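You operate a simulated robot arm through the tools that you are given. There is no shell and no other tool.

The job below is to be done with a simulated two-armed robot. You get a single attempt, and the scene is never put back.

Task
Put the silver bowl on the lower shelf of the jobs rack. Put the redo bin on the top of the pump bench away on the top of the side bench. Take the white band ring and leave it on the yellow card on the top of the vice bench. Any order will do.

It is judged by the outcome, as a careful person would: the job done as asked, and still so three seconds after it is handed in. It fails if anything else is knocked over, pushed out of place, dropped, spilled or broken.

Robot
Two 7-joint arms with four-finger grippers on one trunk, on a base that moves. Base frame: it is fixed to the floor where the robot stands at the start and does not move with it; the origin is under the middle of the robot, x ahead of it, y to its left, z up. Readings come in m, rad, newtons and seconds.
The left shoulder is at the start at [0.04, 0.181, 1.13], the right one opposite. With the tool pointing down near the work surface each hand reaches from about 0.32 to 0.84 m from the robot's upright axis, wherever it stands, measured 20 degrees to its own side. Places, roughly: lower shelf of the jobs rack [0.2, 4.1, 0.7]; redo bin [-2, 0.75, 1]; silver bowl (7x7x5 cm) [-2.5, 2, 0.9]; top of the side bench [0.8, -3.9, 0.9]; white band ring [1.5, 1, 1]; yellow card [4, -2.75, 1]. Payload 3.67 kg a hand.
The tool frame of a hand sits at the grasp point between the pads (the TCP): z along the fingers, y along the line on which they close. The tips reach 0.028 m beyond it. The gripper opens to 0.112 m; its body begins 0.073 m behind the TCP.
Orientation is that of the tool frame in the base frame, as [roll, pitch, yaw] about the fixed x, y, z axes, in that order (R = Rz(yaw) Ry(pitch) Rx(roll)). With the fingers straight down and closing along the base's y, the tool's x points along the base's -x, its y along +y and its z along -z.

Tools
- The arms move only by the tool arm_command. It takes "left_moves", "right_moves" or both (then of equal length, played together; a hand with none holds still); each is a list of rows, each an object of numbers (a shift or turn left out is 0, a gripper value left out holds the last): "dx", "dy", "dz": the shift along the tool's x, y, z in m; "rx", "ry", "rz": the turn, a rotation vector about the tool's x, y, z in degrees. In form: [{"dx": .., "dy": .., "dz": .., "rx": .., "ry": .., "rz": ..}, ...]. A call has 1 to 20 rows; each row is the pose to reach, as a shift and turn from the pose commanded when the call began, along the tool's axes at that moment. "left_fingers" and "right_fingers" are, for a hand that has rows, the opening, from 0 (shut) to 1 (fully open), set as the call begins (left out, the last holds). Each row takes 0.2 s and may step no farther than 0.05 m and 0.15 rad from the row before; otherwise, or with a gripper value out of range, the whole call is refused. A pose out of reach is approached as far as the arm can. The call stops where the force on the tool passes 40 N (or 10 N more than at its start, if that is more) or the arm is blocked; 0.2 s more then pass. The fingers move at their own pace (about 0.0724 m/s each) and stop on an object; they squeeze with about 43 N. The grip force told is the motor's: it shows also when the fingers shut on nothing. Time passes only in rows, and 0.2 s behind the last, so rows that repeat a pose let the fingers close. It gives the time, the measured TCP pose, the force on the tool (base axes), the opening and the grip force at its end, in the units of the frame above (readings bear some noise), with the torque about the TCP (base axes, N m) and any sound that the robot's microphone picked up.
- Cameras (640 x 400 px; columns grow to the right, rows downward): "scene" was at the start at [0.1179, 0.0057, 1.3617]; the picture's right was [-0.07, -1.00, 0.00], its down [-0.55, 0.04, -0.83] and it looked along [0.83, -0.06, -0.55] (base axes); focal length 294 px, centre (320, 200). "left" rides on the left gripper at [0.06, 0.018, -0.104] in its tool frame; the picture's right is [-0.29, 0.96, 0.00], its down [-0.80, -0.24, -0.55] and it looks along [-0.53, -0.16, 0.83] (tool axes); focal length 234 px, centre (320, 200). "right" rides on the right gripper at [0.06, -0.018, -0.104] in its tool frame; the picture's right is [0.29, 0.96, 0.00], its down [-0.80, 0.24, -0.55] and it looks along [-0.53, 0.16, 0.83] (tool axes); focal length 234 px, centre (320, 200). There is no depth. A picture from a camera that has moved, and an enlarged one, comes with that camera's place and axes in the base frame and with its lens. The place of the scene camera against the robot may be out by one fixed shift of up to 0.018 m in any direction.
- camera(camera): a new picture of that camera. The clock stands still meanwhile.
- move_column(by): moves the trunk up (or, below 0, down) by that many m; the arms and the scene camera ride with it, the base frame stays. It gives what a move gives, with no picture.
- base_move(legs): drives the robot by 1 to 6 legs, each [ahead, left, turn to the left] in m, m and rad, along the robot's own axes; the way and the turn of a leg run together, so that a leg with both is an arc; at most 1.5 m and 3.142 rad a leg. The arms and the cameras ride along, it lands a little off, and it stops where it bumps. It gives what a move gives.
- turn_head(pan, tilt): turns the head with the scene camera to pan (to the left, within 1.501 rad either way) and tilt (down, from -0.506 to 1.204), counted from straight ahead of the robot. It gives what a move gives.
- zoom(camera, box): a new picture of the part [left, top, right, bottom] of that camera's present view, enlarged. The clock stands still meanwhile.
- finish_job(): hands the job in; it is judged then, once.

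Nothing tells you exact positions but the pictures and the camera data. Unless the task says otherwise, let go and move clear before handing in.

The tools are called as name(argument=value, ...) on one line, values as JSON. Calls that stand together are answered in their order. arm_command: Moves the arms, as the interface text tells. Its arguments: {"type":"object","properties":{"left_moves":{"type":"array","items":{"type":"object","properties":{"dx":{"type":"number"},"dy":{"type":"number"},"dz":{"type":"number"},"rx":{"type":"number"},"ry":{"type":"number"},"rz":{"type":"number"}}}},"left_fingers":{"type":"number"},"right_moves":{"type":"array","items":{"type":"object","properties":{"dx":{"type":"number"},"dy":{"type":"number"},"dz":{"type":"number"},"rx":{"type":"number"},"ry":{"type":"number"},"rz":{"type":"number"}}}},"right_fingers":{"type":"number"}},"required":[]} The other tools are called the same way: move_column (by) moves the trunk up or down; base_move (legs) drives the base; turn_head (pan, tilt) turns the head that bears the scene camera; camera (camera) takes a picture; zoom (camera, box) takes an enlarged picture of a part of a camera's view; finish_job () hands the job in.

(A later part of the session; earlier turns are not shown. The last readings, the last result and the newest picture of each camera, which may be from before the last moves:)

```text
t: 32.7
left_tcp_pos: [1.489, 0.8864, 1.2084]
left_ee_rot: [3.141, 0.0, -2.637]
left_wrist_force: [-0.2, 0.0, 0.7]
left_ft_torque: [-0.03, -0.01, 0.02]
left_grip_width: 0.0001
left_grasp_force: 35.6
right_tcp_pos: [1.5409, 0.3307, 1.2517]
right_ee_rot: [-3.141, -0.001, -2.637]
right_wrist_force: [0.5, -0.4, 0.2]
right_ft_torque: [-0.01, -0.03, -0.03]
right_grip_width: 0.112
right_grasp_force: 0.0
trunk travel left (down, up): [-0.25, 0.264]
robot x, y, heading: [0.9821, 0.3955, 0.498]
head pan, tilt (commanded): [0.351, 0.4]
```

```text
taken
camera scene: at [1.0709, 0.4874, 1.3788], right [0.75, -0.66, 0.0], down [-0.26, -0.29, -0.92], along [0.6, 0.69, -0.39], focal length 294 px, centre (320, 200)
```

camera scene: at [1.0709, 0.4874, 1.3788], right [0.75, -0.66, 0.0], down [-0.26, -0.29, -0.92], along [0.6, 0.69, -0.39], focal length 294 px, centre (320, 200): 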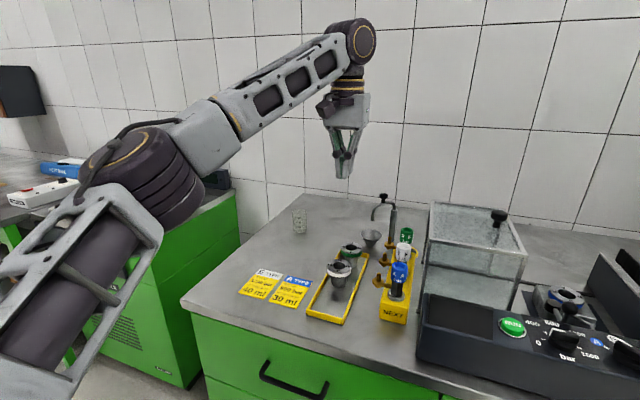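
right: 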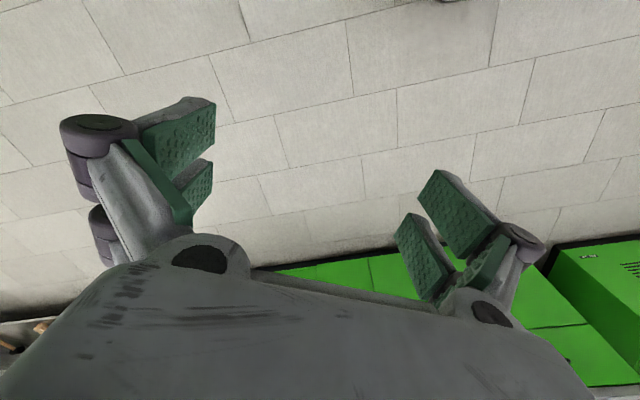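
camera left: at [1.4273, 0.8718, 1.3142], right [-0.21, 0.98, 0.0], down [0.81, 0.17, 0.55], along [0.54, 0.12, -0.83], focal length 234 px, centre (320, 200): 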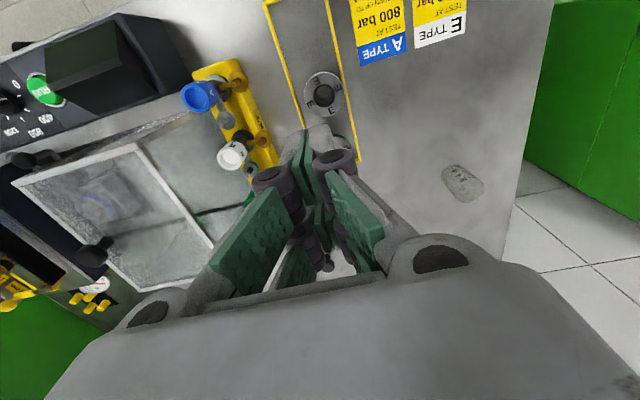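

The distal pads are parallel, and the ring simply slid out downward, so friction is low or the squeeze wasn't holding. I'll re-centre over the ring's new spot (about 7 mm to the left), go down to just above it, and check.

arm_command(left_moves=[{"dx": 0.0029, "dy": 0.0069}, {"dx": 0.0029, "dy": 0.0069, "dz": 0.05}, {"dx": 0.0029, "dy": 0.0069, "dz": 0.1}, {"dx": 0.0029, "dy": 0.0069, "dz": 0.15}, {"dx": 0.0029, "dy": 0.0069, "dz": 0.2}, {"dx": 0.0029, "dy": 0.0069, "dz": 0.215}, {"dx": 0.0029, "dy": 0.0069, "dz": 0.215}], left_fingers=0.66)

camera(camera="left")

turn_head(pan=0.25, tilt=0.8)

zoom(camera="scene", box=[260, 50, 400, 162])

```text
t: 34.3
left_tcp_pos: [1.4817, 0.8923, 0.9917]
left_ee_rot: [3.141, -0.001, -2.636]
left_wrist_force: [0.2, 0.8, -0.4]
left_ft_torque: [-0.01, -0.03, 0.0]
left_grip_width: 0.0737
left_grasp_force: 0.1
right_tcp_pos: [1.5399, 0.3314, 1.252]
right_ee_rot: [3.141, 0.002, -2.639]
right_wrist_force: [0.0, 0.6, -0.4]
right_ft_torque: [-0.03, 0.0, 0.03]
right_grip_width: 0.1122
right_grasp_force: 0.0
trunk travel left (down, up): [-0.25, 0.264]
robot x, y, heading: [0.9802, 0.3953, 0.504]
head pan, tilt (commanded): [0.351, 0.4]
```

```text
taken
camera left: at [1.4219, 0.8782, 1.0976], right [-0.21, 0.98, 0.0], down [0.81, 0.18, 0.55], along [0.54, 0.12, -0.83], focal length 234 px, centre (320, 200)
```

left: 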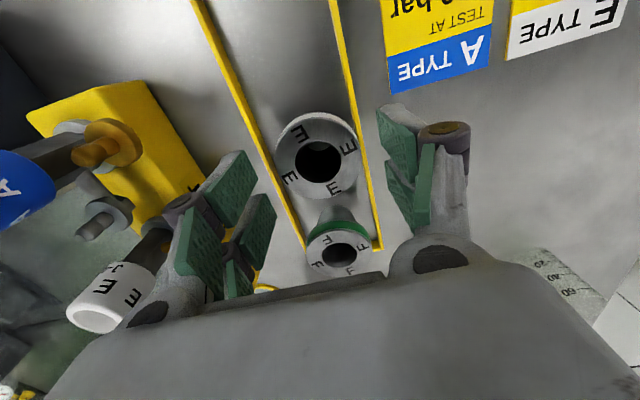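

```text
t: 35.1
left_tcp_pos: [1.4814, 0.8906, 0.9936]
left_ee_rot: [-3.14, 0.001, -2.637]
left_wrist_force: [-0.4, -0.4, 0.3]
left_ft_torque: [-0.01, 0.02, -0.03]
left_grip_width: 0.0739
left_grasp_force: 0.0
right_tcp_pos: [1.5409, 0.3313, 1.2533]
right_ee_rot: [-3.141, 0.0, -2.637]
right_wrist_force: [0.9, -0.1, 0.5]
right_ft_torque: [0.01, 0.01, 0.01]
right_grip_width: 0.1121
right_grasp_force: 0.1
trunk travel left (down, up): [-0.25, 0.264]
robot x, y, heading: [0.9853, 0.3922, 0.506]
head pan, tilt (commanded): [0.25, 0.799]
```

```text
3.57 times, centred on (330, 106) of scene
camera zoom: at [1.0688, 0.4728, 1.3438], right [0.68, -0.73, 0.0], down [-0.52, -0.49, -0.7], along [0.51, 0.48, -0.72], focal length 1049 px, centre (284, 536)
```

zoom: 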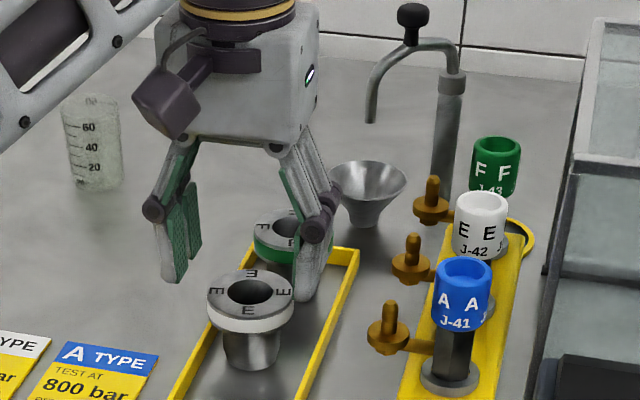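

Well centred again. Lowering to TCP z≈0.944, closing, then testing with a very small, slow lift.

arm_command(left_moves=[{"dz": 0.025, "dy": -0.001}, {"dz": 0.048, "dy": -0.001}, {"dz": 0.048, "dy": -0.001}])

arm_command(left_moves=[{}, {}, {}, {}, {}, {}], left_fingers=0.0)

zoom(camera="left", box=[180, 90, 460, 290])

zoom(camera="scene", box=[280, 60, 380, 140])

```text
t: 36.0
left_tcp_pos: [1.4826, 0.8896, 0.9465]
left_ee_rot: [3.141, 0.001, -2.636]
left_wrist_force: [-0.3, -0.1, 0.1]
left_ft_torque: [0.01, 0.0, -0.02]
left_grip_width: 0.0739
left_grasp_force: 0.1
right_tcp_pos: [1.5408, 0.3315, 1.2527]
right_ee_rot: [3.14, 0.001, -2.635]
right_wrist_force: [-0.4, -0.6, 0.4]
right_ft_torque: [0.03, 0.0, 0.05]
right_grip_width: 0.1119
right_grasp_force: 0.1
trunk travel left (down, up): [-0.25, 0.264]
robot x, y, heading: [0.9845, 0.3971, 0.502]
head pan, tilt (commanded): [0.25, 0.799]
```

```text
t: 37.4
left_tcp_pos: [1.482, 0.8897, 0.9468]
left_ee_rot: [-3.141, -0.001, -2.638]
left_wrist_force: [-0.1, 0.2, -0.3]
left_ft_torque: [0.0, -0.01, 0.02]
left_grip_width: 0.0535
left_grasp_force: 43.1
right_tcp_pos: [1.5413, 0.3323, 1.2529]
right_ee_rot: [3.141, 0.0, -2.636]
right_wrist_force: [0.1, 0.5, -0.5]
right_ft_torque: [0.01, 0.03, -0.01]
right_grip_width: 0.112
right_grasp_force: 0.0
trunk travel left (down, up): [-0.25, 0.264]
robot x, y, heading: [0.9843, 0.3946, 0.506]
head pan, tilt (commanded): [0.25, 0.799]
```

```text
2.00 times, centred on (320, 190) of left
camera zoom: at [1.422, 0.8765, 1.0499], right [-0.21, 0.98, 0.0], down [0.81, 0.18, 0.55], along [0.54, 0.12, -0.83], focal length 468 px, centre (320, 220)
```

zoom: 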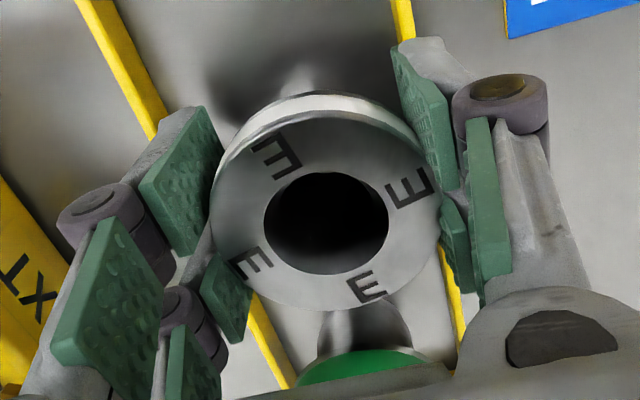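

```text
5.00 times, centred on (330, 100) of scene
camera zoom: at [1.0689, 0.4727, 1.3437], right [0.68, -0.73, 0.0], down [-0.52, -0.49, -0.7], along [0.51, 0.48, -0.72], focal length 1468 px, centre (270, 700)
```

zoom: 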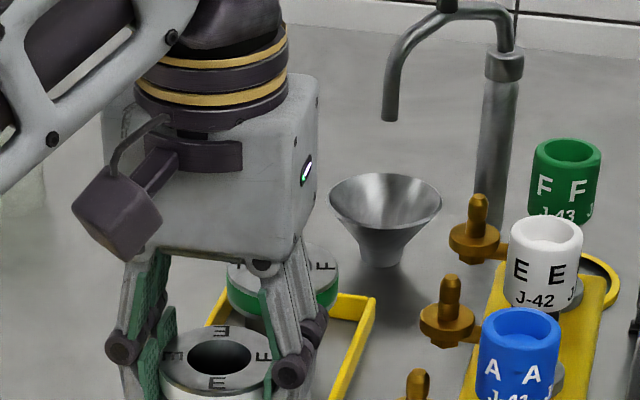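

arm_command(left_moves=[{"dz": -0.002}, {"dz": -0.004}, {"dz": -0.006}, {"dz": -0.008}, {"dz": -0.01}])

zoom(camera="left", box=[180, 90, 460, 290])

zoom(camera="scene", box=[280, 60, 380, 140])

```text
t: 38.5
left_tcp_pos: [1.4825, 0.8898, 0.9557]
left_ee_rot: [-3.141, 0.001, -2.637]
left_wrist_force: [1.0, -0.5, -1.8]
left_ft_torque: [0.0, -0.02, 0.01]
left_grip_width: 0.0535
left_grasp_force: 43.1
right_tcp_pos: [1.5409, 0.3317, 1.2531]
right_ee_rot: [-3.141, 0.0, -2.638]
right_wrist_force: [0.7, 0.3, 0.4]
right_ft_torque: [-0.01, -0.02, -0.01]
right_grip_width: 0.1121
right_grasp_force: 0.2
trunk travel left (down, up): [-0.25, 0.264]
robot x, y, heading: [0.9827, 0.389, 0.505]
head pan, tilt (commanded): [0.25, 0.799]
```

```text
2.00 times, centred on (320, 190) of left
camera zoom: at [1.422, 0.8771, 1.0596], right [-0.21, 0.98, 0.0], down [0.81, 0.18, 0.55], along [0.54, 0.12, -0.83], focal length 468 px, centre (320, 220)
```

zoom: 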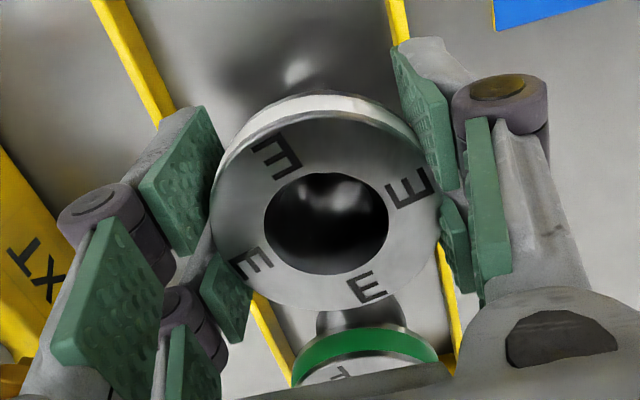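

```text
5.00 times, centred on (330, 100) of scene
camera zoom: at [1.069, 0.4729, 1.3437], right [0.68, -0.73, 0.0], down [-0.52, -0.49, -0.7], along [0.51, 0.48, -0.72], focal length 1468 px, centre (270, 700)
```

zoom: 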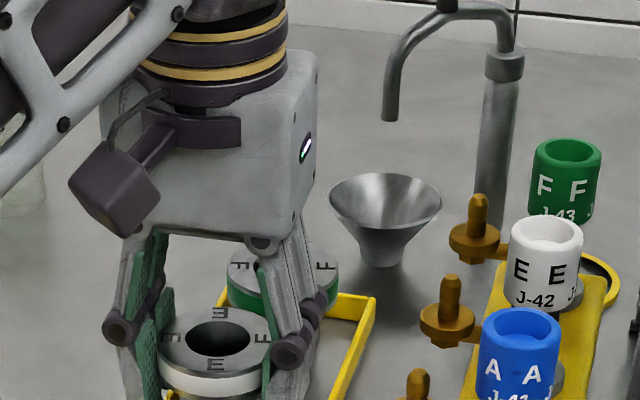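

The ring is held this time: it rose with the hand with no slip. I'll keep lifting slowly, checking along the way.

arm_command(left_moves=[{"dz": -0.004}, {"dz": -0.01}, {"dz": -0.016}, {"dz": -0.022}, {"dz": -0.028}, {"dz": -0.034}, {"dz": -0.04}, {"dz": -0.046}, {"dz": -0.05}])

zoom(camera="left", box=[180, 90, 460, 290])

```text
t: 40.5
left_tcp_pos: [1.4825, 0.8901, 1.0067]
left_ee_rot: [3.141, 0.0, -2.637]
left_wrist_force: [0.2, 1.2, -2.9]
left_ft_torque: [0.0, 0.04, -0.02]
left_grip_width: 0.0534
left_grasp_force: 42.7
right_tcp_pos: [1.5409, 0.3318, 1.2526]
right_ee_rot: [3.142, 0.001, -2.636]
right_wrist_force: [-0.3, 0.0, 0.4]
right_ft_torque: [0.0, 0.03, 0.0]
right_grip_width: 0.1119
right_grasp_force: 0.1
trunk travel left (down, up): [-0.25, 0.264]
robot x, y, heading: [0.9811, 0.3925, 0.501]
head pan, tilt (commanded): [0.25, 0.799]
```

```text
2.00 times, centred on (320, 190) of left
camera zoom: at [1.4218, 0.8762, 1.1104], right [-0.21, 0.98, 0.0], down [0.81, 0.18, 0.55], along [0.54, 0.12, -0.83], focal length 468 px, centre (320, 220)
```

zoom: 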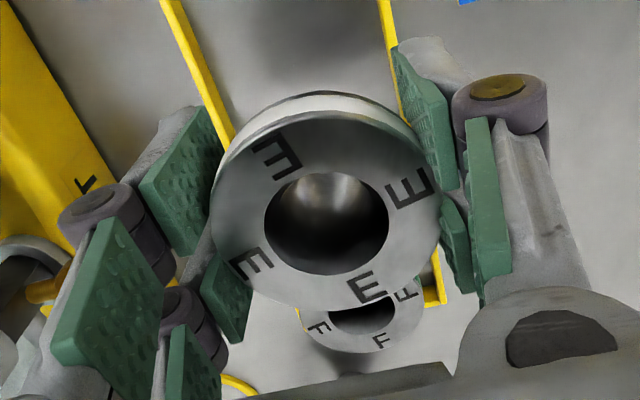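

Held steadily. Continuing up slowly to about z≈1.2.

arm_command(left_moves=[{"dz": -0.005}, {"dz": -0.014}, {"dz": -0.024}, {"dz": -0.034}, {"dz": -0.044}, {"dz": -0.054}, {"dz": -0.064}, {"dz": -0.074}, {"dz": -0.084}, {"dz": -0.094}, {"dz": -0.104}, {"dz": -0.114}, {"dz": -0.124}, {"dz": -0.134}, {"dz": -0.144}, {"dz": -0.154}, {"dz": -0.164}, {"dz": -0.174}, {"dz": -0.182}, {"dz": -0.186}])

arm_command(left_moves=[{"dx": 0.004}, {"dx": 0.012}, {"dx": 0.022}, {"dx": 0.034}, {"dx": 0.046}, {"dx": 0.058}, {"dx": 0.07}, {"dx": 0.082}, {"dx": 0.094}, {"dx": 0.106}, {"dx": 0.118}, {"dx": 0.13}, {"dx": 0.142}, {"dx": 0.154}, {"dx": 0.166}, {"dx": 0.178}, {"dx": 0.19}, {"dx": 0.2}, {"dx": 0.208}, {"dx": 0.212}])

camera(camera="left")

turn_head(pan=-1.0, tilt=0.35)

camera(camera="scene")

```text
t: 44.8
left_tcp_pos: [1.4833, 0.8891, 1.1926]
left_ee_rot: [3.141, 0.0, -2.636]
left_wrist_force: [0.6, 0.5, -2.1]
left_ft_torque: [-0.02, 0.03, 0.0]
left_grip_width: 0.0533
left_grasp_force: 42.9
right_tcp_pos: [1.54, 0.3313, 1.2532]
right_ee_rot: [3.14, 0.0, -2.635]
right_wrist_force: [-0.3, -0.3, 0.3]
right_ft_torque: [0.03, 0.01, 0.01]
right_grip_width: 0.1119
right_grasp_force: 0.0
trunk travel left (down, up): [-0.25, 0.264]
robot x, y, heading: [0.9838, 0.3967, 0.503]
head pan, tilt (commanded): [0.25, 0.799]
```

```text
t: 49.0
left_tcp_pos: [1.2971, 0.7874, 1.1912]
left_ee_rot: [-3.141, 0.001, -2.637]
left_wrist_force: [0.9, 0.3, -1.5]
left_ft_torque: [0.04, 0.02, 0.0]
left_grip_width: 0.0533
left_grasp_force: 42.7
right_tcp_pos: [1.5411, 0.3304, 1.2536]
right_ee_rot: [3.141, 0.0, -2.636]
right_wrist_force: [0.6, 0.5, 0.1]
right_ft_torque: [0.01, 0.0, 0.0]
right_grip_width: 0.1122
right_grasp_force: 0.0
trunk travel left (down, up): [-0.25, 0.264]
robot x, y, heading: [0.9817, 0.3977, 0.502]
head pan, tilt (commanded): [0.25, 0.799]
```

```text
taken
camera left: at [1.2358, 0.7744, 1.2963], right [-0.21, 0.98, 0.0], down [0.81, 0.18, 0.55], along [0.54, 0.12, -0.83], focal length 234 px, centre (320, 200)
```

left: 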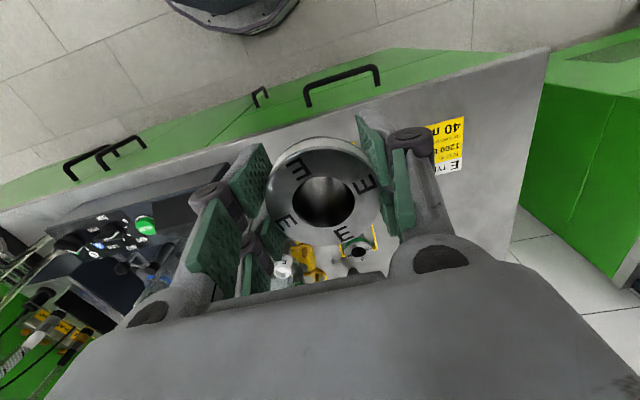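

```text
t: 50.4
left_tcp_pos: [1.2967, 0.7876, 1.1925]
left_ee_rot: [-3.14, -0.001, -2.639]
left_wrist_force: [-1.3, -0.1, -2.4]
left_ft_torque: [0.02, -0.01, 0.03]
left_grip_width: 0.0533
left_grasp_force: 42.6
right_tcp_pos: [1.5406, 0.3311, 1.2524]
right_ee_rot: [-3.141, 0.0, -2.636]
right_wrist_force: [0.2, -0.2, -0.1]
right_ft_torque: [0.0, 0.02, 0.0]
right_grip_width: 0.112
right_grasp_force: 0.0
trunk travel left (down, up): [-0.25, 0.264]
robot x, y, heading: [0.9839, 0.3967, 0.499]
head pan, tilt (commanded): [-1.0, 0.351]
```

```text
taken
camera scene: at [1.0919, 0.3734, 1.3833], right [-0.48, -0.88, 0.0], down [-0.3, 0.16, -0.94], along [0.83, -0.45, -0.34], focal length 294 px, centre (320, 200)
```

scene: 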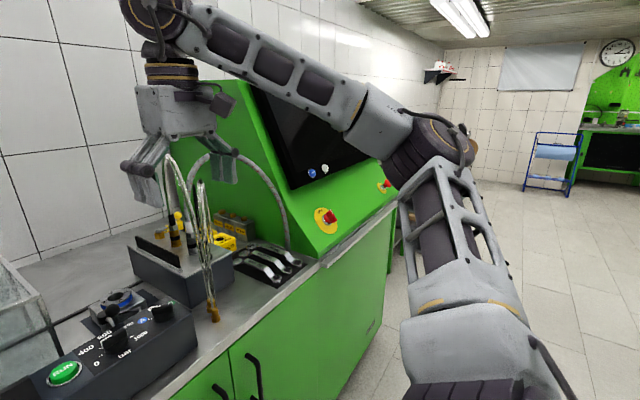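

The ring is secure. Before backing away I want to check the right hand against the hoses on the bench.

zoom(camera="scene", box=[100, 60, 300, 220])

camera(camera="right")

```text
2.50 times, centred on (200, 140) of scene
camera zoom: at [1.0919, 0.3734, 1.3833], right [-0.48, -0.88, 0.0], down [-0.3, 0.16, -0.94], along [0.83, -0.45, -0.34], focal length 734 px, centre (620, 350)
```

zoom: 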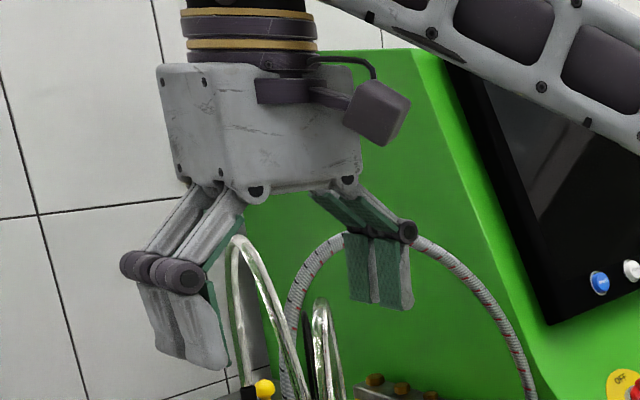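

```text
taken
camera right: at [1.4968, 0.2868, 1.3563], right [-0.71, 0.7, 0.0], down [0.58, 0.59, 0.55], along [0.39, 0.4, -0.83], focal length 234 px, centre (320, 200)
```

right: 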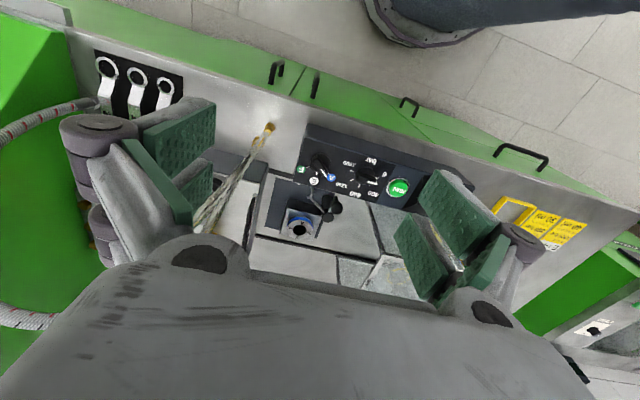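

A clear hose loop rises close to the right hand's fingers, so I'll raise the right hand straight up before moving the base.

arm_command(right_moves=[{"dz": -0.02}, {"dz": -0.045}, {"dz": -0.07}, {"dz": -0.095}, {"dz": -0.12}, {"dz": -0.145}, {"dz": -0.165}])

zoom(camera="scene", box=[100, 20, 300, 220])

camera(camera="right")

```text
t: 52.0
left_tcp_pos: [1.2971, 0.7885, 1.192]
left_ee_rot: [3.141, 0.001, -2.637]
left_wrist_force: [0.5, -0.2, -2.4]
left_ft_torque: [0.02, 0.0, 0.0]
left_grip_width: 0.0529
left_grasp_force: 42.6
right_tcp_pos: [1.5455, 0.3376, 1.4119]
right_ee_rot: [-3.141, 0.007, -2.639]
right_wrist_force: [0.6, 0.8, 0.3]
right_ft_torque: [-0.03, 0.0, 0.01]
right_grip_width: 0.1119
right_grasp_force: 0.1
right hand out of reach, approached as far as the arm can: row 7
trunk travel left (down, up): [-0.25, 0.264]
robot x, y, heading: [0.9808, 0.3981, 0.503]
head pan, tilt (commanded): [-1.0, 0.351]
```

```text
2.00 times, centred on (200, 120) of scene
camera zoom: at [1.092, 0.3743, 1.3834], right [-0.48, -0.88, 0.0], down [-0.3, 0.16, -0.94], along [0.83, -0.45, -0.34], focal length 587 px, centre (560, 360)
```

zoom: 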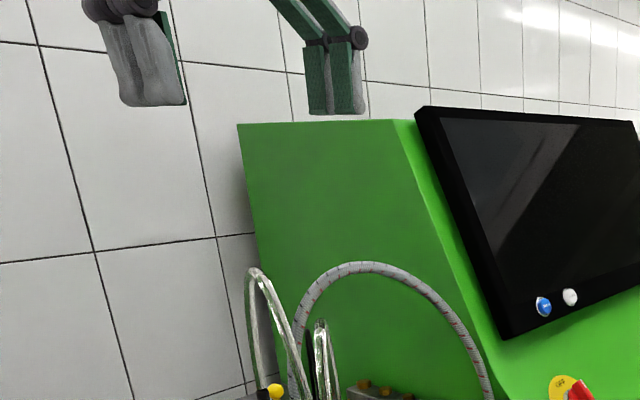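

```text
taken
camera right: at [1.5018, 0.2919, 1.5162], right [-0.71, 0.7, 0.0], down [0.58, 0.59, 0.56], along [0.39, 0.4, -0.83], focal length 234 px, centre (320, 200)
```

right: 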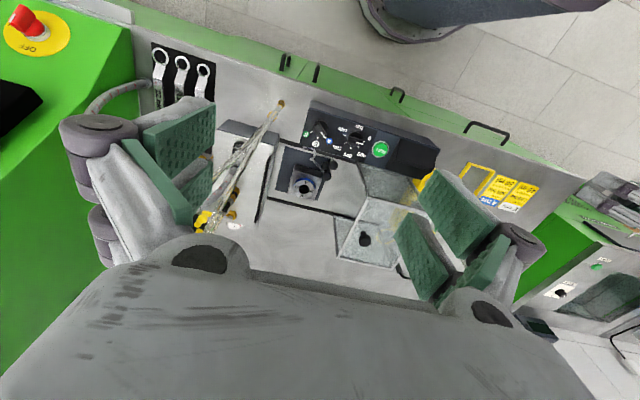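

The right hand is clear of everything. Backing away from the bench and turning to face down the room toward the vice bench.

base_move(legs=[[-0.6, 0, 0], [0, 0, -1.57]])

turn_head(pan=0.0, tilt=0.3)

camera(camera="scene")

camera(camera="left")

```text
t: 59.7
left_tcp_pos: [0.8469, -0.211, 1.1935]
left_ee_rot: [-3.141, 0.0, 2.074]
left_wrist_force: [0.4, 0.4, -2.5]
left_ft_torque: [-0.01, 0.0, 0.01]
left_grip_width: 0.0532
left_grasp_force: 42.6
right_tcp_pos: [0.3946, -0.4597, 1.4117]
right_ee_rot: [-3.141, 0.006, 2.072]
right_wrist_force: [-0.3, -0.3, 0.1]
right_ft_torque: [0.03, 0.04, -0.01]
right_grip_width: 0.1118
right_grasp_force: 0.0
trunk travel left (down, up): [-0.25, 0.264]
robot x, y, heading: [0.4552, 0.102, -1.073]
head pan, tilt (commanded): [-1.0, 0.351]
```

```text
t: 61.0
left_tcp_pos: [0.8467, -0.2113, 1.1916]
left_ee_rot: [3.141, -0.001, 2.072]
left_wrist_force: [0.8, 0.1, -0.6]
left_ft_torque: [0.01, 0.01, -0.02]
left_grip_width: 0.0533
left_grasp_force: 42.3
right_tcp_pos: [0.395, -0.4604, 1.4129]
right_ee_rot: [-3.14, 0.005, 2.072]
right_wrist_force: [-1.0, -0.5, 0.2]
right_ft_torque: [-0.01, -0.02, -0.02]
right_grip_width: 0.1123
right_grasp_force: 0.2
trunk travel left (down, up): [-0.25, 0.264]
robot x, y, heading: [0.452, 0.1018, -1.072]
head pan, tilt (commanded): [0.0, 0.3]
```

```text
taken
camera scene: at [0.5186, 0.0147, 1.3881], right [-0.88, -0.48, 0.0], down [-0.14, 0.26, -0.96], along [0.46, -0.84, -0.3], focal length 294 px, centre (320, 200)
```

scene: 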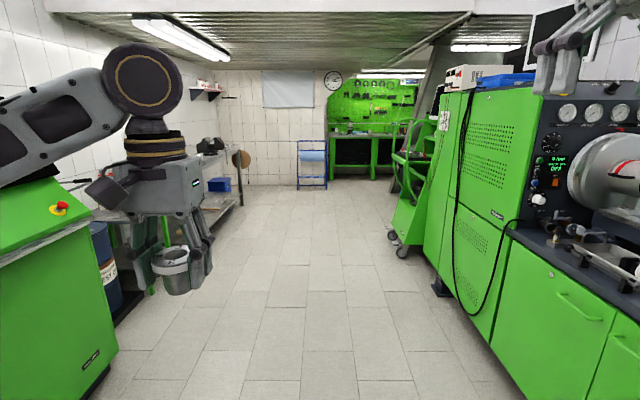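

```text
taken
camera left: at [0.8341, -0.1506, 1.2963], right [0.98, 0.21, 0.0], down [0.17, -0.81, 0.55], along [0.12, -0.54, -0.83], focal length 234 px, centre (320, 200)
```

left: 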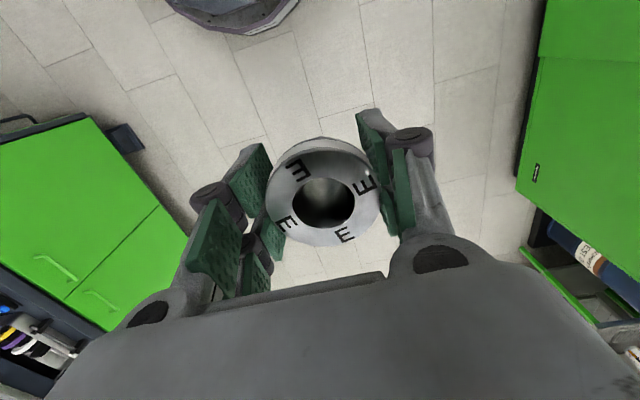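

The corridor is clear, and the ring is still firmly held. Zooming in on the vice bench region.

zoom(camera="scene", box=[180, 60, 340, 230])

zoom(camera="scene", box=[310, 60, 470, 230])

```text
2.35 times, centred on (260, 145) of scene
camera zoom: at [0.5186, 0.0147, 1.3881], right [-0.88, -0.48, 0.0], down [-0.14, 0.26, -0.96], along [0.46, -0.84, -0.3], focal length 691 px, centre (461, 329)
```

zoom: 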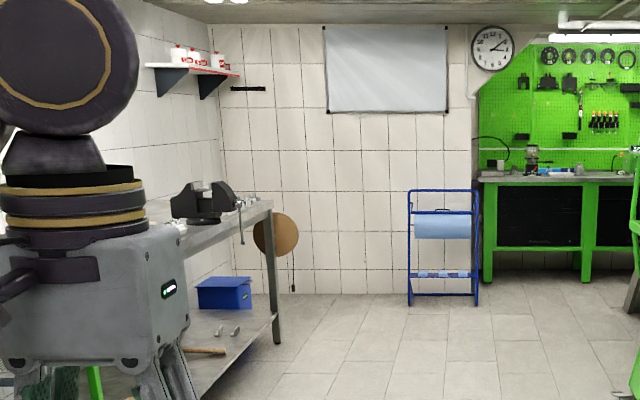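

```text
2.35 times, centred on (390, 145) of scene
camera zoom: at [0.5186, 0.0147, 1.3881], right [-0.88, -0.48, 0.0], down [-0.14, 0.26, -0.96], along [0.46, -0.84, -0.3], focal length 691 px, centre (155, 329)
```

zoom: 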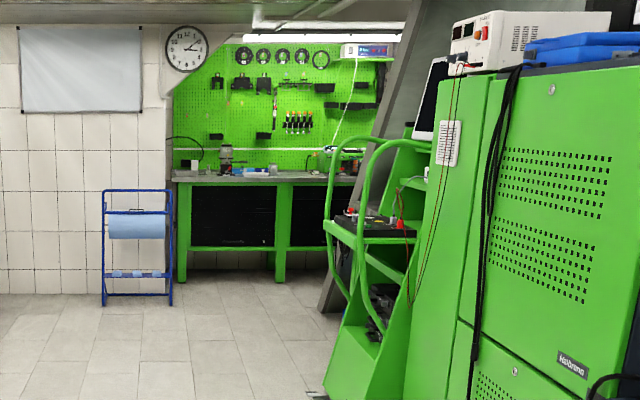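

Vice bench is on the left at the far end, side bench (pegboard) is at the rear right. Driving forward along the corridor.

base_move(legs=[[1.3, 0, 0], [1.3, 0, 0]])

turn_head(pan=0.8, tilt=0.4)

camera(camera="scene")

turn_head(pan=-0.6, tilt=0.3)

camera(camera="scene")

camera(camera="left")

```text
t: 74.0
left_tcp_pos: [2.052, -2.5106, 1.1927]
left_ee_rot: [3.141, 0.0, 2.044]
left_wrist_force: [0.3, 0.2, -0.9]
left_ft_torque: [0.01, -0.01, -0.02]
left_grip_width: 0.0533
left_grasp_force: 42.7
right_tcp_pos: [1.5922, -2.7449, 1.4124]
right_ee_rot: [3.14, 0.008, 2.043]
right_wrist_force: [-0.9, 0.4, 0.2]
right_ft_torque: [0.0, -0.01, 0.0]
right_grip_width: 0.1118
right_grasp_force: 0.0
trunk travel left (down, up): [-0.25, 0.264]
robot x, y, heading: [1.6688, -2.1832, -1.099]
head pan, tilt (commanded): [0.0, 0.3]
```

```text
t: 75.1
left_tcp_pos: [2.0523, -2.5093, 1.1921]
left_ee_rot: [3.141, 0.001, 2.044]
left_wrist_force: [-0.3, 0.6, -2.5]
left_ft_torque: [0.03, 0.0, -0.01]
left_grip_width: 0.053
left_grasp_force: 43.0
right_tcp_pos: [1.5941, -2.7449, 1.4112]
right_ee_rot: [-3.14, 0.007, 2.044]
right_wrist_force: [0.9, 0.0, -0.3]
right_ft_torque: [0.01, -0.03, 0.0]
right_grip_width: 0.112
right_grasp_force: 0.0
trunk travel left (down, up): [-0.25, 0.264]
robot x, y, heading: [1.669, -2.1848, -1.099]
head pan, tilt (commanded): [0.799, 0.4]
```

```text
taken
camera scene: at [1.7767, -2.2179, 1.3788], right [-0.3, -0.96, 0.0], down [-0.37, 0.12, -0.92], along [0.88, -0.27, -0.39], focal length 294 px, centre (320, 200)
```

scene: 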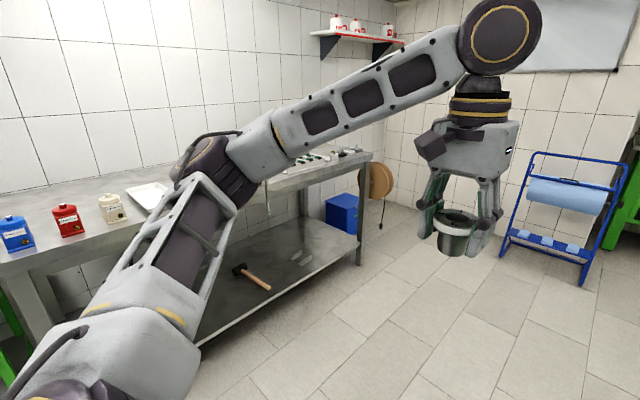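

```text
t: 76.7
left_tcp_pos: [2.0512, -2.5087, 1.193]
left_ee_rot: [-3.14, 0.0, 2.044]
left_wrist_force: [-0.3, -0.3, -1.5]
left_ft_torque: [0.0, 0.0, -0.02]
left_grip_width: 0.0526
left_grasp_force: 43.1
right_tcp_pos: [1.594, -2.7445, 1.4115]
right_ee_rot: [3.141, 0.008, 2.044]
right_wrist_force: [-0.1, -0.3, 0.3]
right_ft_torque: [-0.02, -0.02, 0.02]
right_grip_width: 0.112
right_grasp_force: 0.0
trunk travel left (down, up): [-0.25, 0.264]
robot x, y, heading: [1.6724, -2.1848, -1.097]
head pan, tilt (commanded): [-0.6, 0.3]
```

```text
taken
camera scene: at [1.6763, -2.283, 1.3881], right [-0.99, 0.13, 0.0], down [0.04, 0.29, -0.96], along [-0.12, -0.95, -0.3], focal length 294 px, centre (320, 200)
```

scene: 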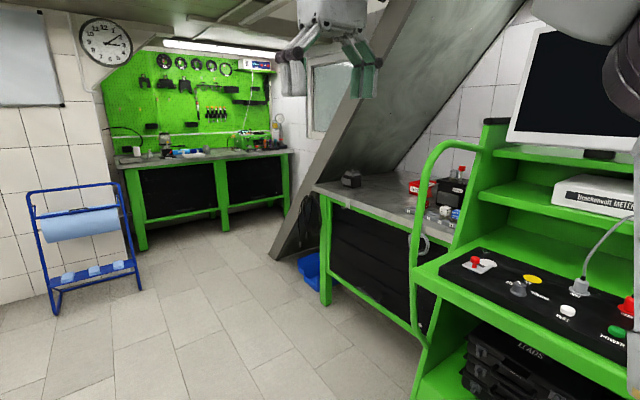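

```text
taken
camera left: at [2.0416, -2.4482, 1.2963], right [0.98, 0.18, 0.0], down [0.15, -0.82, 0.55], along [0.1, -0.55, -0.83], focal length 234 px, centre (320, 200)
```

left: 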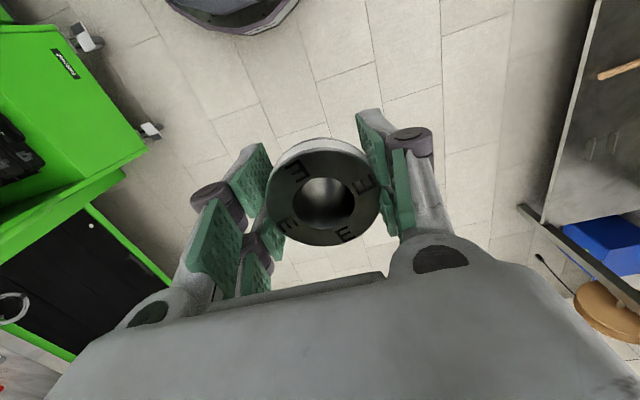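

I now see the side bench (grey top, black panels) at the right under the sloping beam, and the vice bench at the left. Turning left to face the vice bench wall.

base_move(legs=[[0, 0, 1.6]])

turn_head(pan=-0.1, tilt=0.4)

camera(camera="scene")

```text
t: 81.3
left_tcp_pos: [1.9876, -1.797, 1.1922]
left_ee_rot: [3.141, -0.001, -2.65]
left_wrist_force: [1.0, 0.0, -1.5]
left_ft_torque: [-0.01, 0.01, -0.01]
left_grip_width: 0.053
left_grasp_force: 43.1
right_tcp_pos: [2.2317, -2.25, 1.4131]
right_ee_rot: [3.141, 0.007, -2.649]
right_wrist_force: [-0.2, -0.7, 0.9]
right_ft_torque: [-0.06, 0.0, -0.01]
right_grip_width: 0.1122
right_grasp_force: 0.1
trunk travel left (down, up): [-0.25, 0.264]
robot x, y, heading: [1.6666, -2.1825, 0.49]
head pan, tilt (commanded): [-0.6, 0.3]
```

```text
t: 82.2
left_tcp_pos: [1.9871, -1.796, 1.1927]
left_ee_rot: [3.141, 0.0, -2.65]
left_wrist_force: [-0.9, 0.2, -1.8]
left_ft_torque: [0.01, 0.02, -0.03]
left_grip_width: 0.053
left_grasp_force: 42.9
right_tcp_pos: [2.2319, -2.2509, 1.4128]
right_ee_rot: [-3.141, 0.007, -2.648]
right_wrist_force: [0.0, -0.6, 1.5]
right_ft_torque: [-0.01, -0.03, -0.03]
right_grip_width: 0.1121
right_grasp_force: 0.0
trunk travel left (down, up): [-0.25, 0.264]
robot x, y, heading: [1.6684, -2.1847, 0.493]
head pan, tilt (commanded): [-0.099, 0.4]
```

```text
taken
camera scene: at [1.7824, -2.1272, 1.3788], right [0.38, -0.92, 0.0], down [-0.36, -0.15, -0.92], along [0.85, 0.35, -0.39], focal length 294 px, centre (320, 200)
```

scene: 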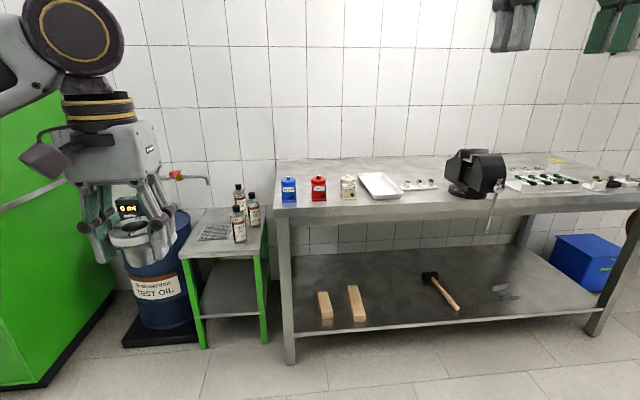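

zoom(camera="scene", box=[430, 120, 640, 230])

```text
3.05 times, centred on (535, 175) of scene
camera zoom: at [1.7824, -2.1272, 1.3788], right [0.38, -0.92, 0.0], down [-0.36, -0.15, -0.92], along [0.85, 0.35, -0.39], focal length 895 px, centre (-335, 276)
```

zoom: 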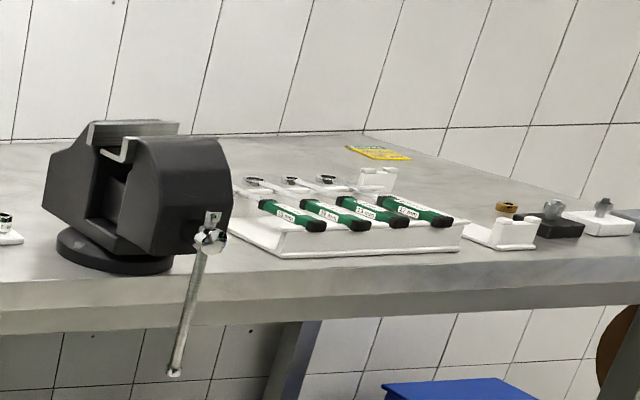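

The yellow card lies near the back right corner of the vice bench. It is too deep to reach from the front, so I'll move right along the bench and examine its right end.

base_move(legs=[[0, -1.4, 0]])

turn_head(pan=-0.3, tilt=0.45)

camera(camera="scene")

turn_head(pan=0.2, tilt=0.45)

camera(camera="scene")

```text
t: 89.5
left_tcp_pos: [2.6561, -3.0547, 1.1922]
left_ee_rot: [-3.14, -0.001, -2.658]
left_wrist_force: [0.1, -0.2, -1.4]
left_ft_torque: [0.0, 0.02, -0.02]
left_grip_width: 0.0529
left_grasp_force: 42.9
right_tcp_pos: [2.8965, -3.5121, 1.4128]
right_ee_rot: [3.141, 0.007, -2.66]
right_wrist_force: [0.2, 0.0, -0.6]
right_ft_torque: [-0.01, 0.0, 0.04]
right_grip_width: 0.1119
right_grasp_force: 0.2
trunk travel left (down, up): [-0.25, 0.264]
robot x, y, heading: [2.3328, -3.4439, 0.481]
head pan, tilt (commanded): [-0.099, 0.4]
```

```text
t: 90.3
left_tcp_pos: [2.6574, -3.0551, 1.192]
left_ee_rot: [3.141, -0.002, -2.66]
left_wrist_force: [0.2, 0.7, -2.0]
left_ft_torque: [0.04, 0.01, -0.01]
left_grip_width: 0.0527
left_grasp_force: 43.3
right_tcp_pos: [2.896, -3.5111, 1.4125]
right_ee_rot: [3.14, 0.006, -2.659]
right_wrist_force: [0.2, -1.6, -0.3]
right_ft_torque: [0.02, -0.02, 0.0]
right_grip_width: 0.1121
right_grasp_force: 0.0
trunk travel left (down, up): [-0.25, 0.264]
robot x, y, heading: [2.3358, -3.4388, 0.485]
head pan, tilt (commanded): [-0.3, 0.45]
```

```text
taken
camera scene: at [2.452, -3.4025, 1.3742], right [0.18, -0.98, 0.0], down [-0.43, -0.08, -0.9], along [0.89, 0.16, -0.44], focal length 294 px, centre (320, 200)
```

scene: 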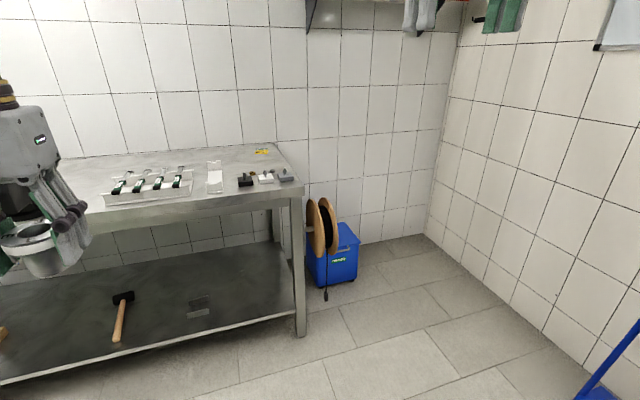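

```text
t: 91.2
left_tcp_pos: [2.6558, -3.0554, 1.193]
left_ee_rot: [-3.141, 0.001, -2.66]
left_wrist_force: [-0.5, -0.1, -1.8]
left_ft_torque: [0.0, -0.03, 0.03]
left_grip_width: 0.0529
left_grasp_force: 43.2
right_tcp_pos: [2.8966, -3.5136, 1.4134]
right_ee_rot: [3.141, 0.008, -2.66]
right_wrist_force: [-0.5, 0.4, 0.1]
right_ft_torque: [0.0, -0.03, -0.02]
right_grip_width: 0.112
right_grasp_force: 0.0
trunk travel left (down, up): [-0.25, 0.264]
robot x, y, heading: [2.3369, -3.4403, 0.477]
head pan, tilt (commanded): [0.201, 0.45]
```

```text
taken
camera scene: at [2.433, -3.3613, 1.3741], right [0.63, -0.78, 0.0], down [-0.34, -0.27, -0.9], along [0.7, 0.57, -0.44], focal length 294 px, centre (320, 200)
```

scene: 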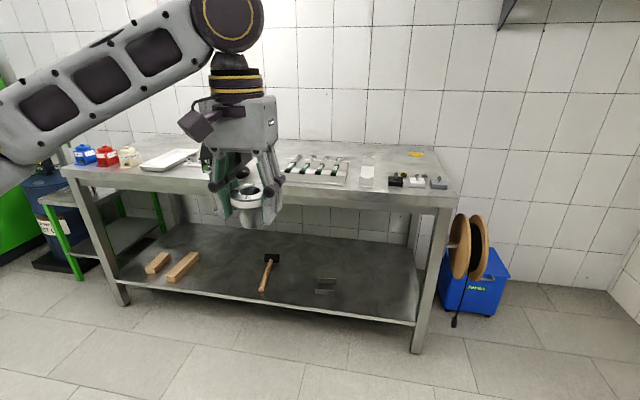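

The card is near the back right corner (about [3.98, −2.785], bench top z≈0.90), with a cable reel hung on the bench's right end. I'll move in toward the front right corner for a diagonal approach and look closely.

base_move(legs=[[0.55, -0.58, 0.3]])

turn_head(pan=0.0, tilt=0.6)

camera(camera="scene")

camera(camera="right")

```text
t: 95.5
left_tcp_pos: [3.3122, -3.1181, 1.1925]
left_ee_rot: [3.14, -0.002, -2.354]
left_wrist_force: [0.3, 0.0, -1.6]
left_ft_torque: [-0.02, 0.06, 0.01]
left_grip_width: 0.0529
left_grasp_force: 42.9
right_tcp_pos: [3.6767, -3.4835, 1.4124]
right_ee_rot: [-3.14, 0.008, -2.356]
right_wrist_force: [0.4, 0.0, -0.8]
right_ft_torque: [-0.01, 0.03, 0.03]
right_grip_width: 0.112
right_grasp_force: 0.1
trunk travel left (down, up): [-0.25, 0.264]
robot x, y, heading: [3.1175, -3.5798, 0.784]
head pan, tilt (commanded): [0.201, 0.45]
```

```text
t: 96.2
left_tcp_pos: [3.3129, -3.1189, 1.1925]
left_ee_rot: [-3.141, 0.001, -2.355]
left_wrist_force: [-0.5, 0.7, -1.7]
left_ft_torque: [-0.06, -0.02, 0.01]
left_grip_width: 0.0526
left_grasp_force: 42.6
right_tcp_pos: [3.6776, -3.4823, 1.4125]
right_ee_rot: [3.14, 0.007, -2.355]
right_wrist_force: [0.4, 0.0, -0.3]
right_ft_torque: [0.02, 0.0, 0.05]
right_grip_width: 0.112
right_grasp_force: 0.0
trunk travel left (down, up): [-0.25, 0.264]
robot x, y, heading: [3.1182, -3.5848, 0.78]
head pan, tilt (commanded): [0.0, 0.6]
```

```text
taken
camera scene: at [3.2062, -3.4932, 1.3606], right [0.71, -0.71, 0.0], down [-0.4, -0.4, -0.83], along [0.58, 0.58, -0.56], focal length 294 px, centre (320, 200)
```

scene: 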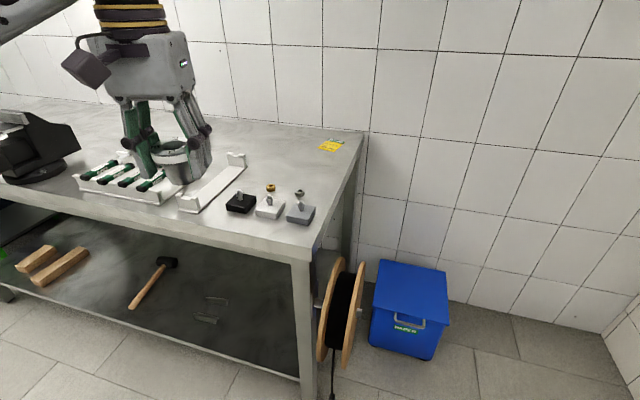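

```text
taken
camera right: at [3.6473, -3.539, 1.5159], right [-0.88, 0.47, 0.0], down [0.39, 0.73, 0.56], along [0.27, 0.49, -0.83], focal length 234 px, centre (320, 200)
```

right: 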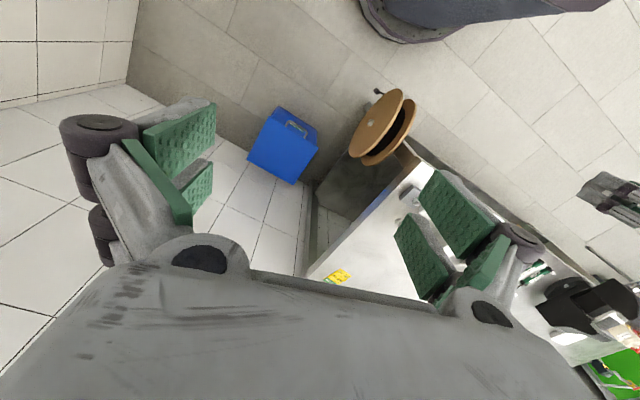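

The reel sits at the bench's front right corner and a blue box stands near the wall, so I'll stand off the right end, diagonal to the card. First I tuck the right arm in (lower and closer), then sidestep right.

arm_command(right_moves=[{"dz": 0.04, "dx": 0.02}, {"dz": 0.08, "dx": 0.04, "dy": 0.01}, {"dz": 0.12, "dx": 0.06, "dy": 0.02}, {"dz": 0.16, "dx": 0.08, "dy": 0.03}, {"dz": 0.2, "dx": 0.1, "dy": 0.04}, {"dz": 0.24, "dx": 0.11, "dy": 0.05}, {"dz": 0.24, "dx": 0.12, "dy": 0.05}])

base_move(legs=[[0, -0.32, 0]])

turn_head(pan=0.0, tilt=0.8)

camera(camera="scene")

turn_head(pan=-1.2, tilt=0.7)

camera(camera="scene")

```text
t: 97.8
left_tcp_pos: [3.3123, -3.1192, 1.1919]
left_ee_rot: [3.141, 0.0, -2.357]
left_wrist_force: [0.2, -0.3, -2.0]
left_ft_torque: [0.0, 0.02, 0.02]
left_grip_width: 0.0526
left_grasp_force: 43.7
right_tcp_pos: [3.5589, -3.5316, 1.1702]
right_ee_rot: [3.139, 0.006, -2.358]
right_wrist_force: [0.7, 0.3, -0.6]
right_ft_torque: [0.02, 0.0, 0.03]
right_grip_width: 0.1117
right_grasp_force: 0.1
trunk travel left (down, up): [-0.25, 0.264]
robot x, y, heading: [3.1263, -3.5845, 0.785]
head pan, tilt (commanded): [0.0, 0.6]
```

```text
t: 100.0
left_tcp_pos: [3.5337, -3.3413, 1.1924]
left_ee_rot: [3.14, 0.001, -2.354]
left_wrist_force: [-0.4, -0.1, -1.4]
left_ft_torque: [0.0, 0.03, 0.02]
left_grip_width: 0.0528
left_grasp_force: 42.8
right_tcp_pos: [3.782, -3.7536, 1.1708]
right_ee_rot: [3.142, 0.007, -2.353]
right_wrist_force: [0.2, -0.2, -0.4]
right_ft_torque: [0.05, 0.03, -0.01]
right_grip_width: 0.1119
right_grasp_force: 0.1
trunk travel left (down, up): [-0.25, 0.264]
robot x, y, heading: [3.3439, -3.8071, 0.789]
head pan, tilt (commanded): [0.0, 0.6]
```

```text
t: 100.7
left_tcp_pos: [3.5343, -3.3411, 1.1921]
left_ee_rot: [-3.141, 0.0, -2.354]
left_wrist_force: [0.8, 0.6, -1.8]
left_ft_torque: [0.0, 0.03, 0.01]
left_grip_width: 0.0528
left_grasp_force: 43.9
right_tcp_pos: [3.7817, -3.7555, 1.1706]
right_ee_rot: [-3.141, 0.007, -2.353]
right_wrist_force: [0.0, 0.6, -0.4]
right_ft_torque: [-0.01, -0.02, 0.02]
right_grip_width: 0.1121
right_grasp_force: 0.0
trunk travel left (down, up): [-0.25, 0.264]
robot x, y, heading: [3.341, -3.805, 0.79]
head pan, tilt (commanded): [0.0, 0.799]
```

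```text
taken
camera scene: at [3.4244, -3.7223, 1.3438], right [0.71, -0.71, 0.0], down [-0.51, -0.51, -0.7], along [0.49, 0.49, -0.72], focal length 294 px, centre (320, 200)
```

scene: 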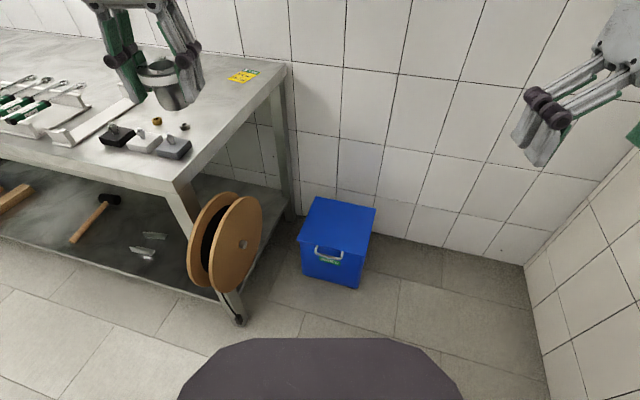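

```text
t: 102.1
left_tcp_pos: [3.5345, -3.3416, 1.1942]
left_ee_rot: [3.14, 0.0, -2.352]
left_wrist_force: [-0.7, 0.0, -2.2]
left_ft_torque: [-0.06, -0.04, -0.01]
left_grip_width: 0.0528
left_grasp_force: 42.6
right_tcp_pos: [3.7811, -3.7539, 1.1708]
right_ee_rot: [-3.141, 0.007, -2.354]
right_wrist_force: [-0.3, 0.0, -0.1]
right_ft_torque: [0.01, -0.02, 0.01]
right_grip_width: 0.1118
right_grasp_force: 0.0
trunk travel left (down, up): [-0.25, 0.264]
robot x, y, heading: [3.3417, -3.8017, 0.79]
head pan, tilt (commanded): [-1.201, 0.7]
```

```text
taken
camera scene: at [3.4452, -3.8135, 1.352], right [-0.4, -0.92, 0.0], down [-0.59, 0.26, -0.76], along [0.7, -0.31, -0.64], focal length 294 px, centre (320, 200)
```

scene: 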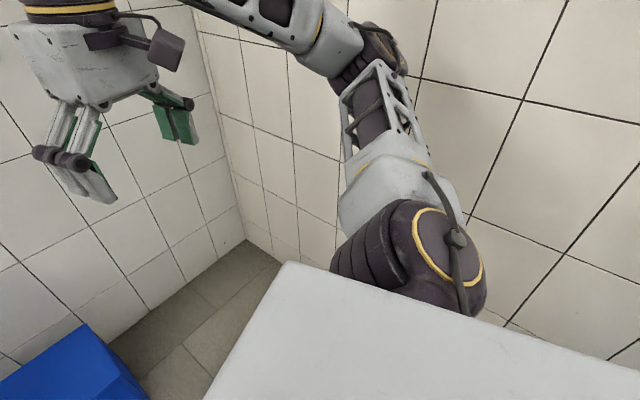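

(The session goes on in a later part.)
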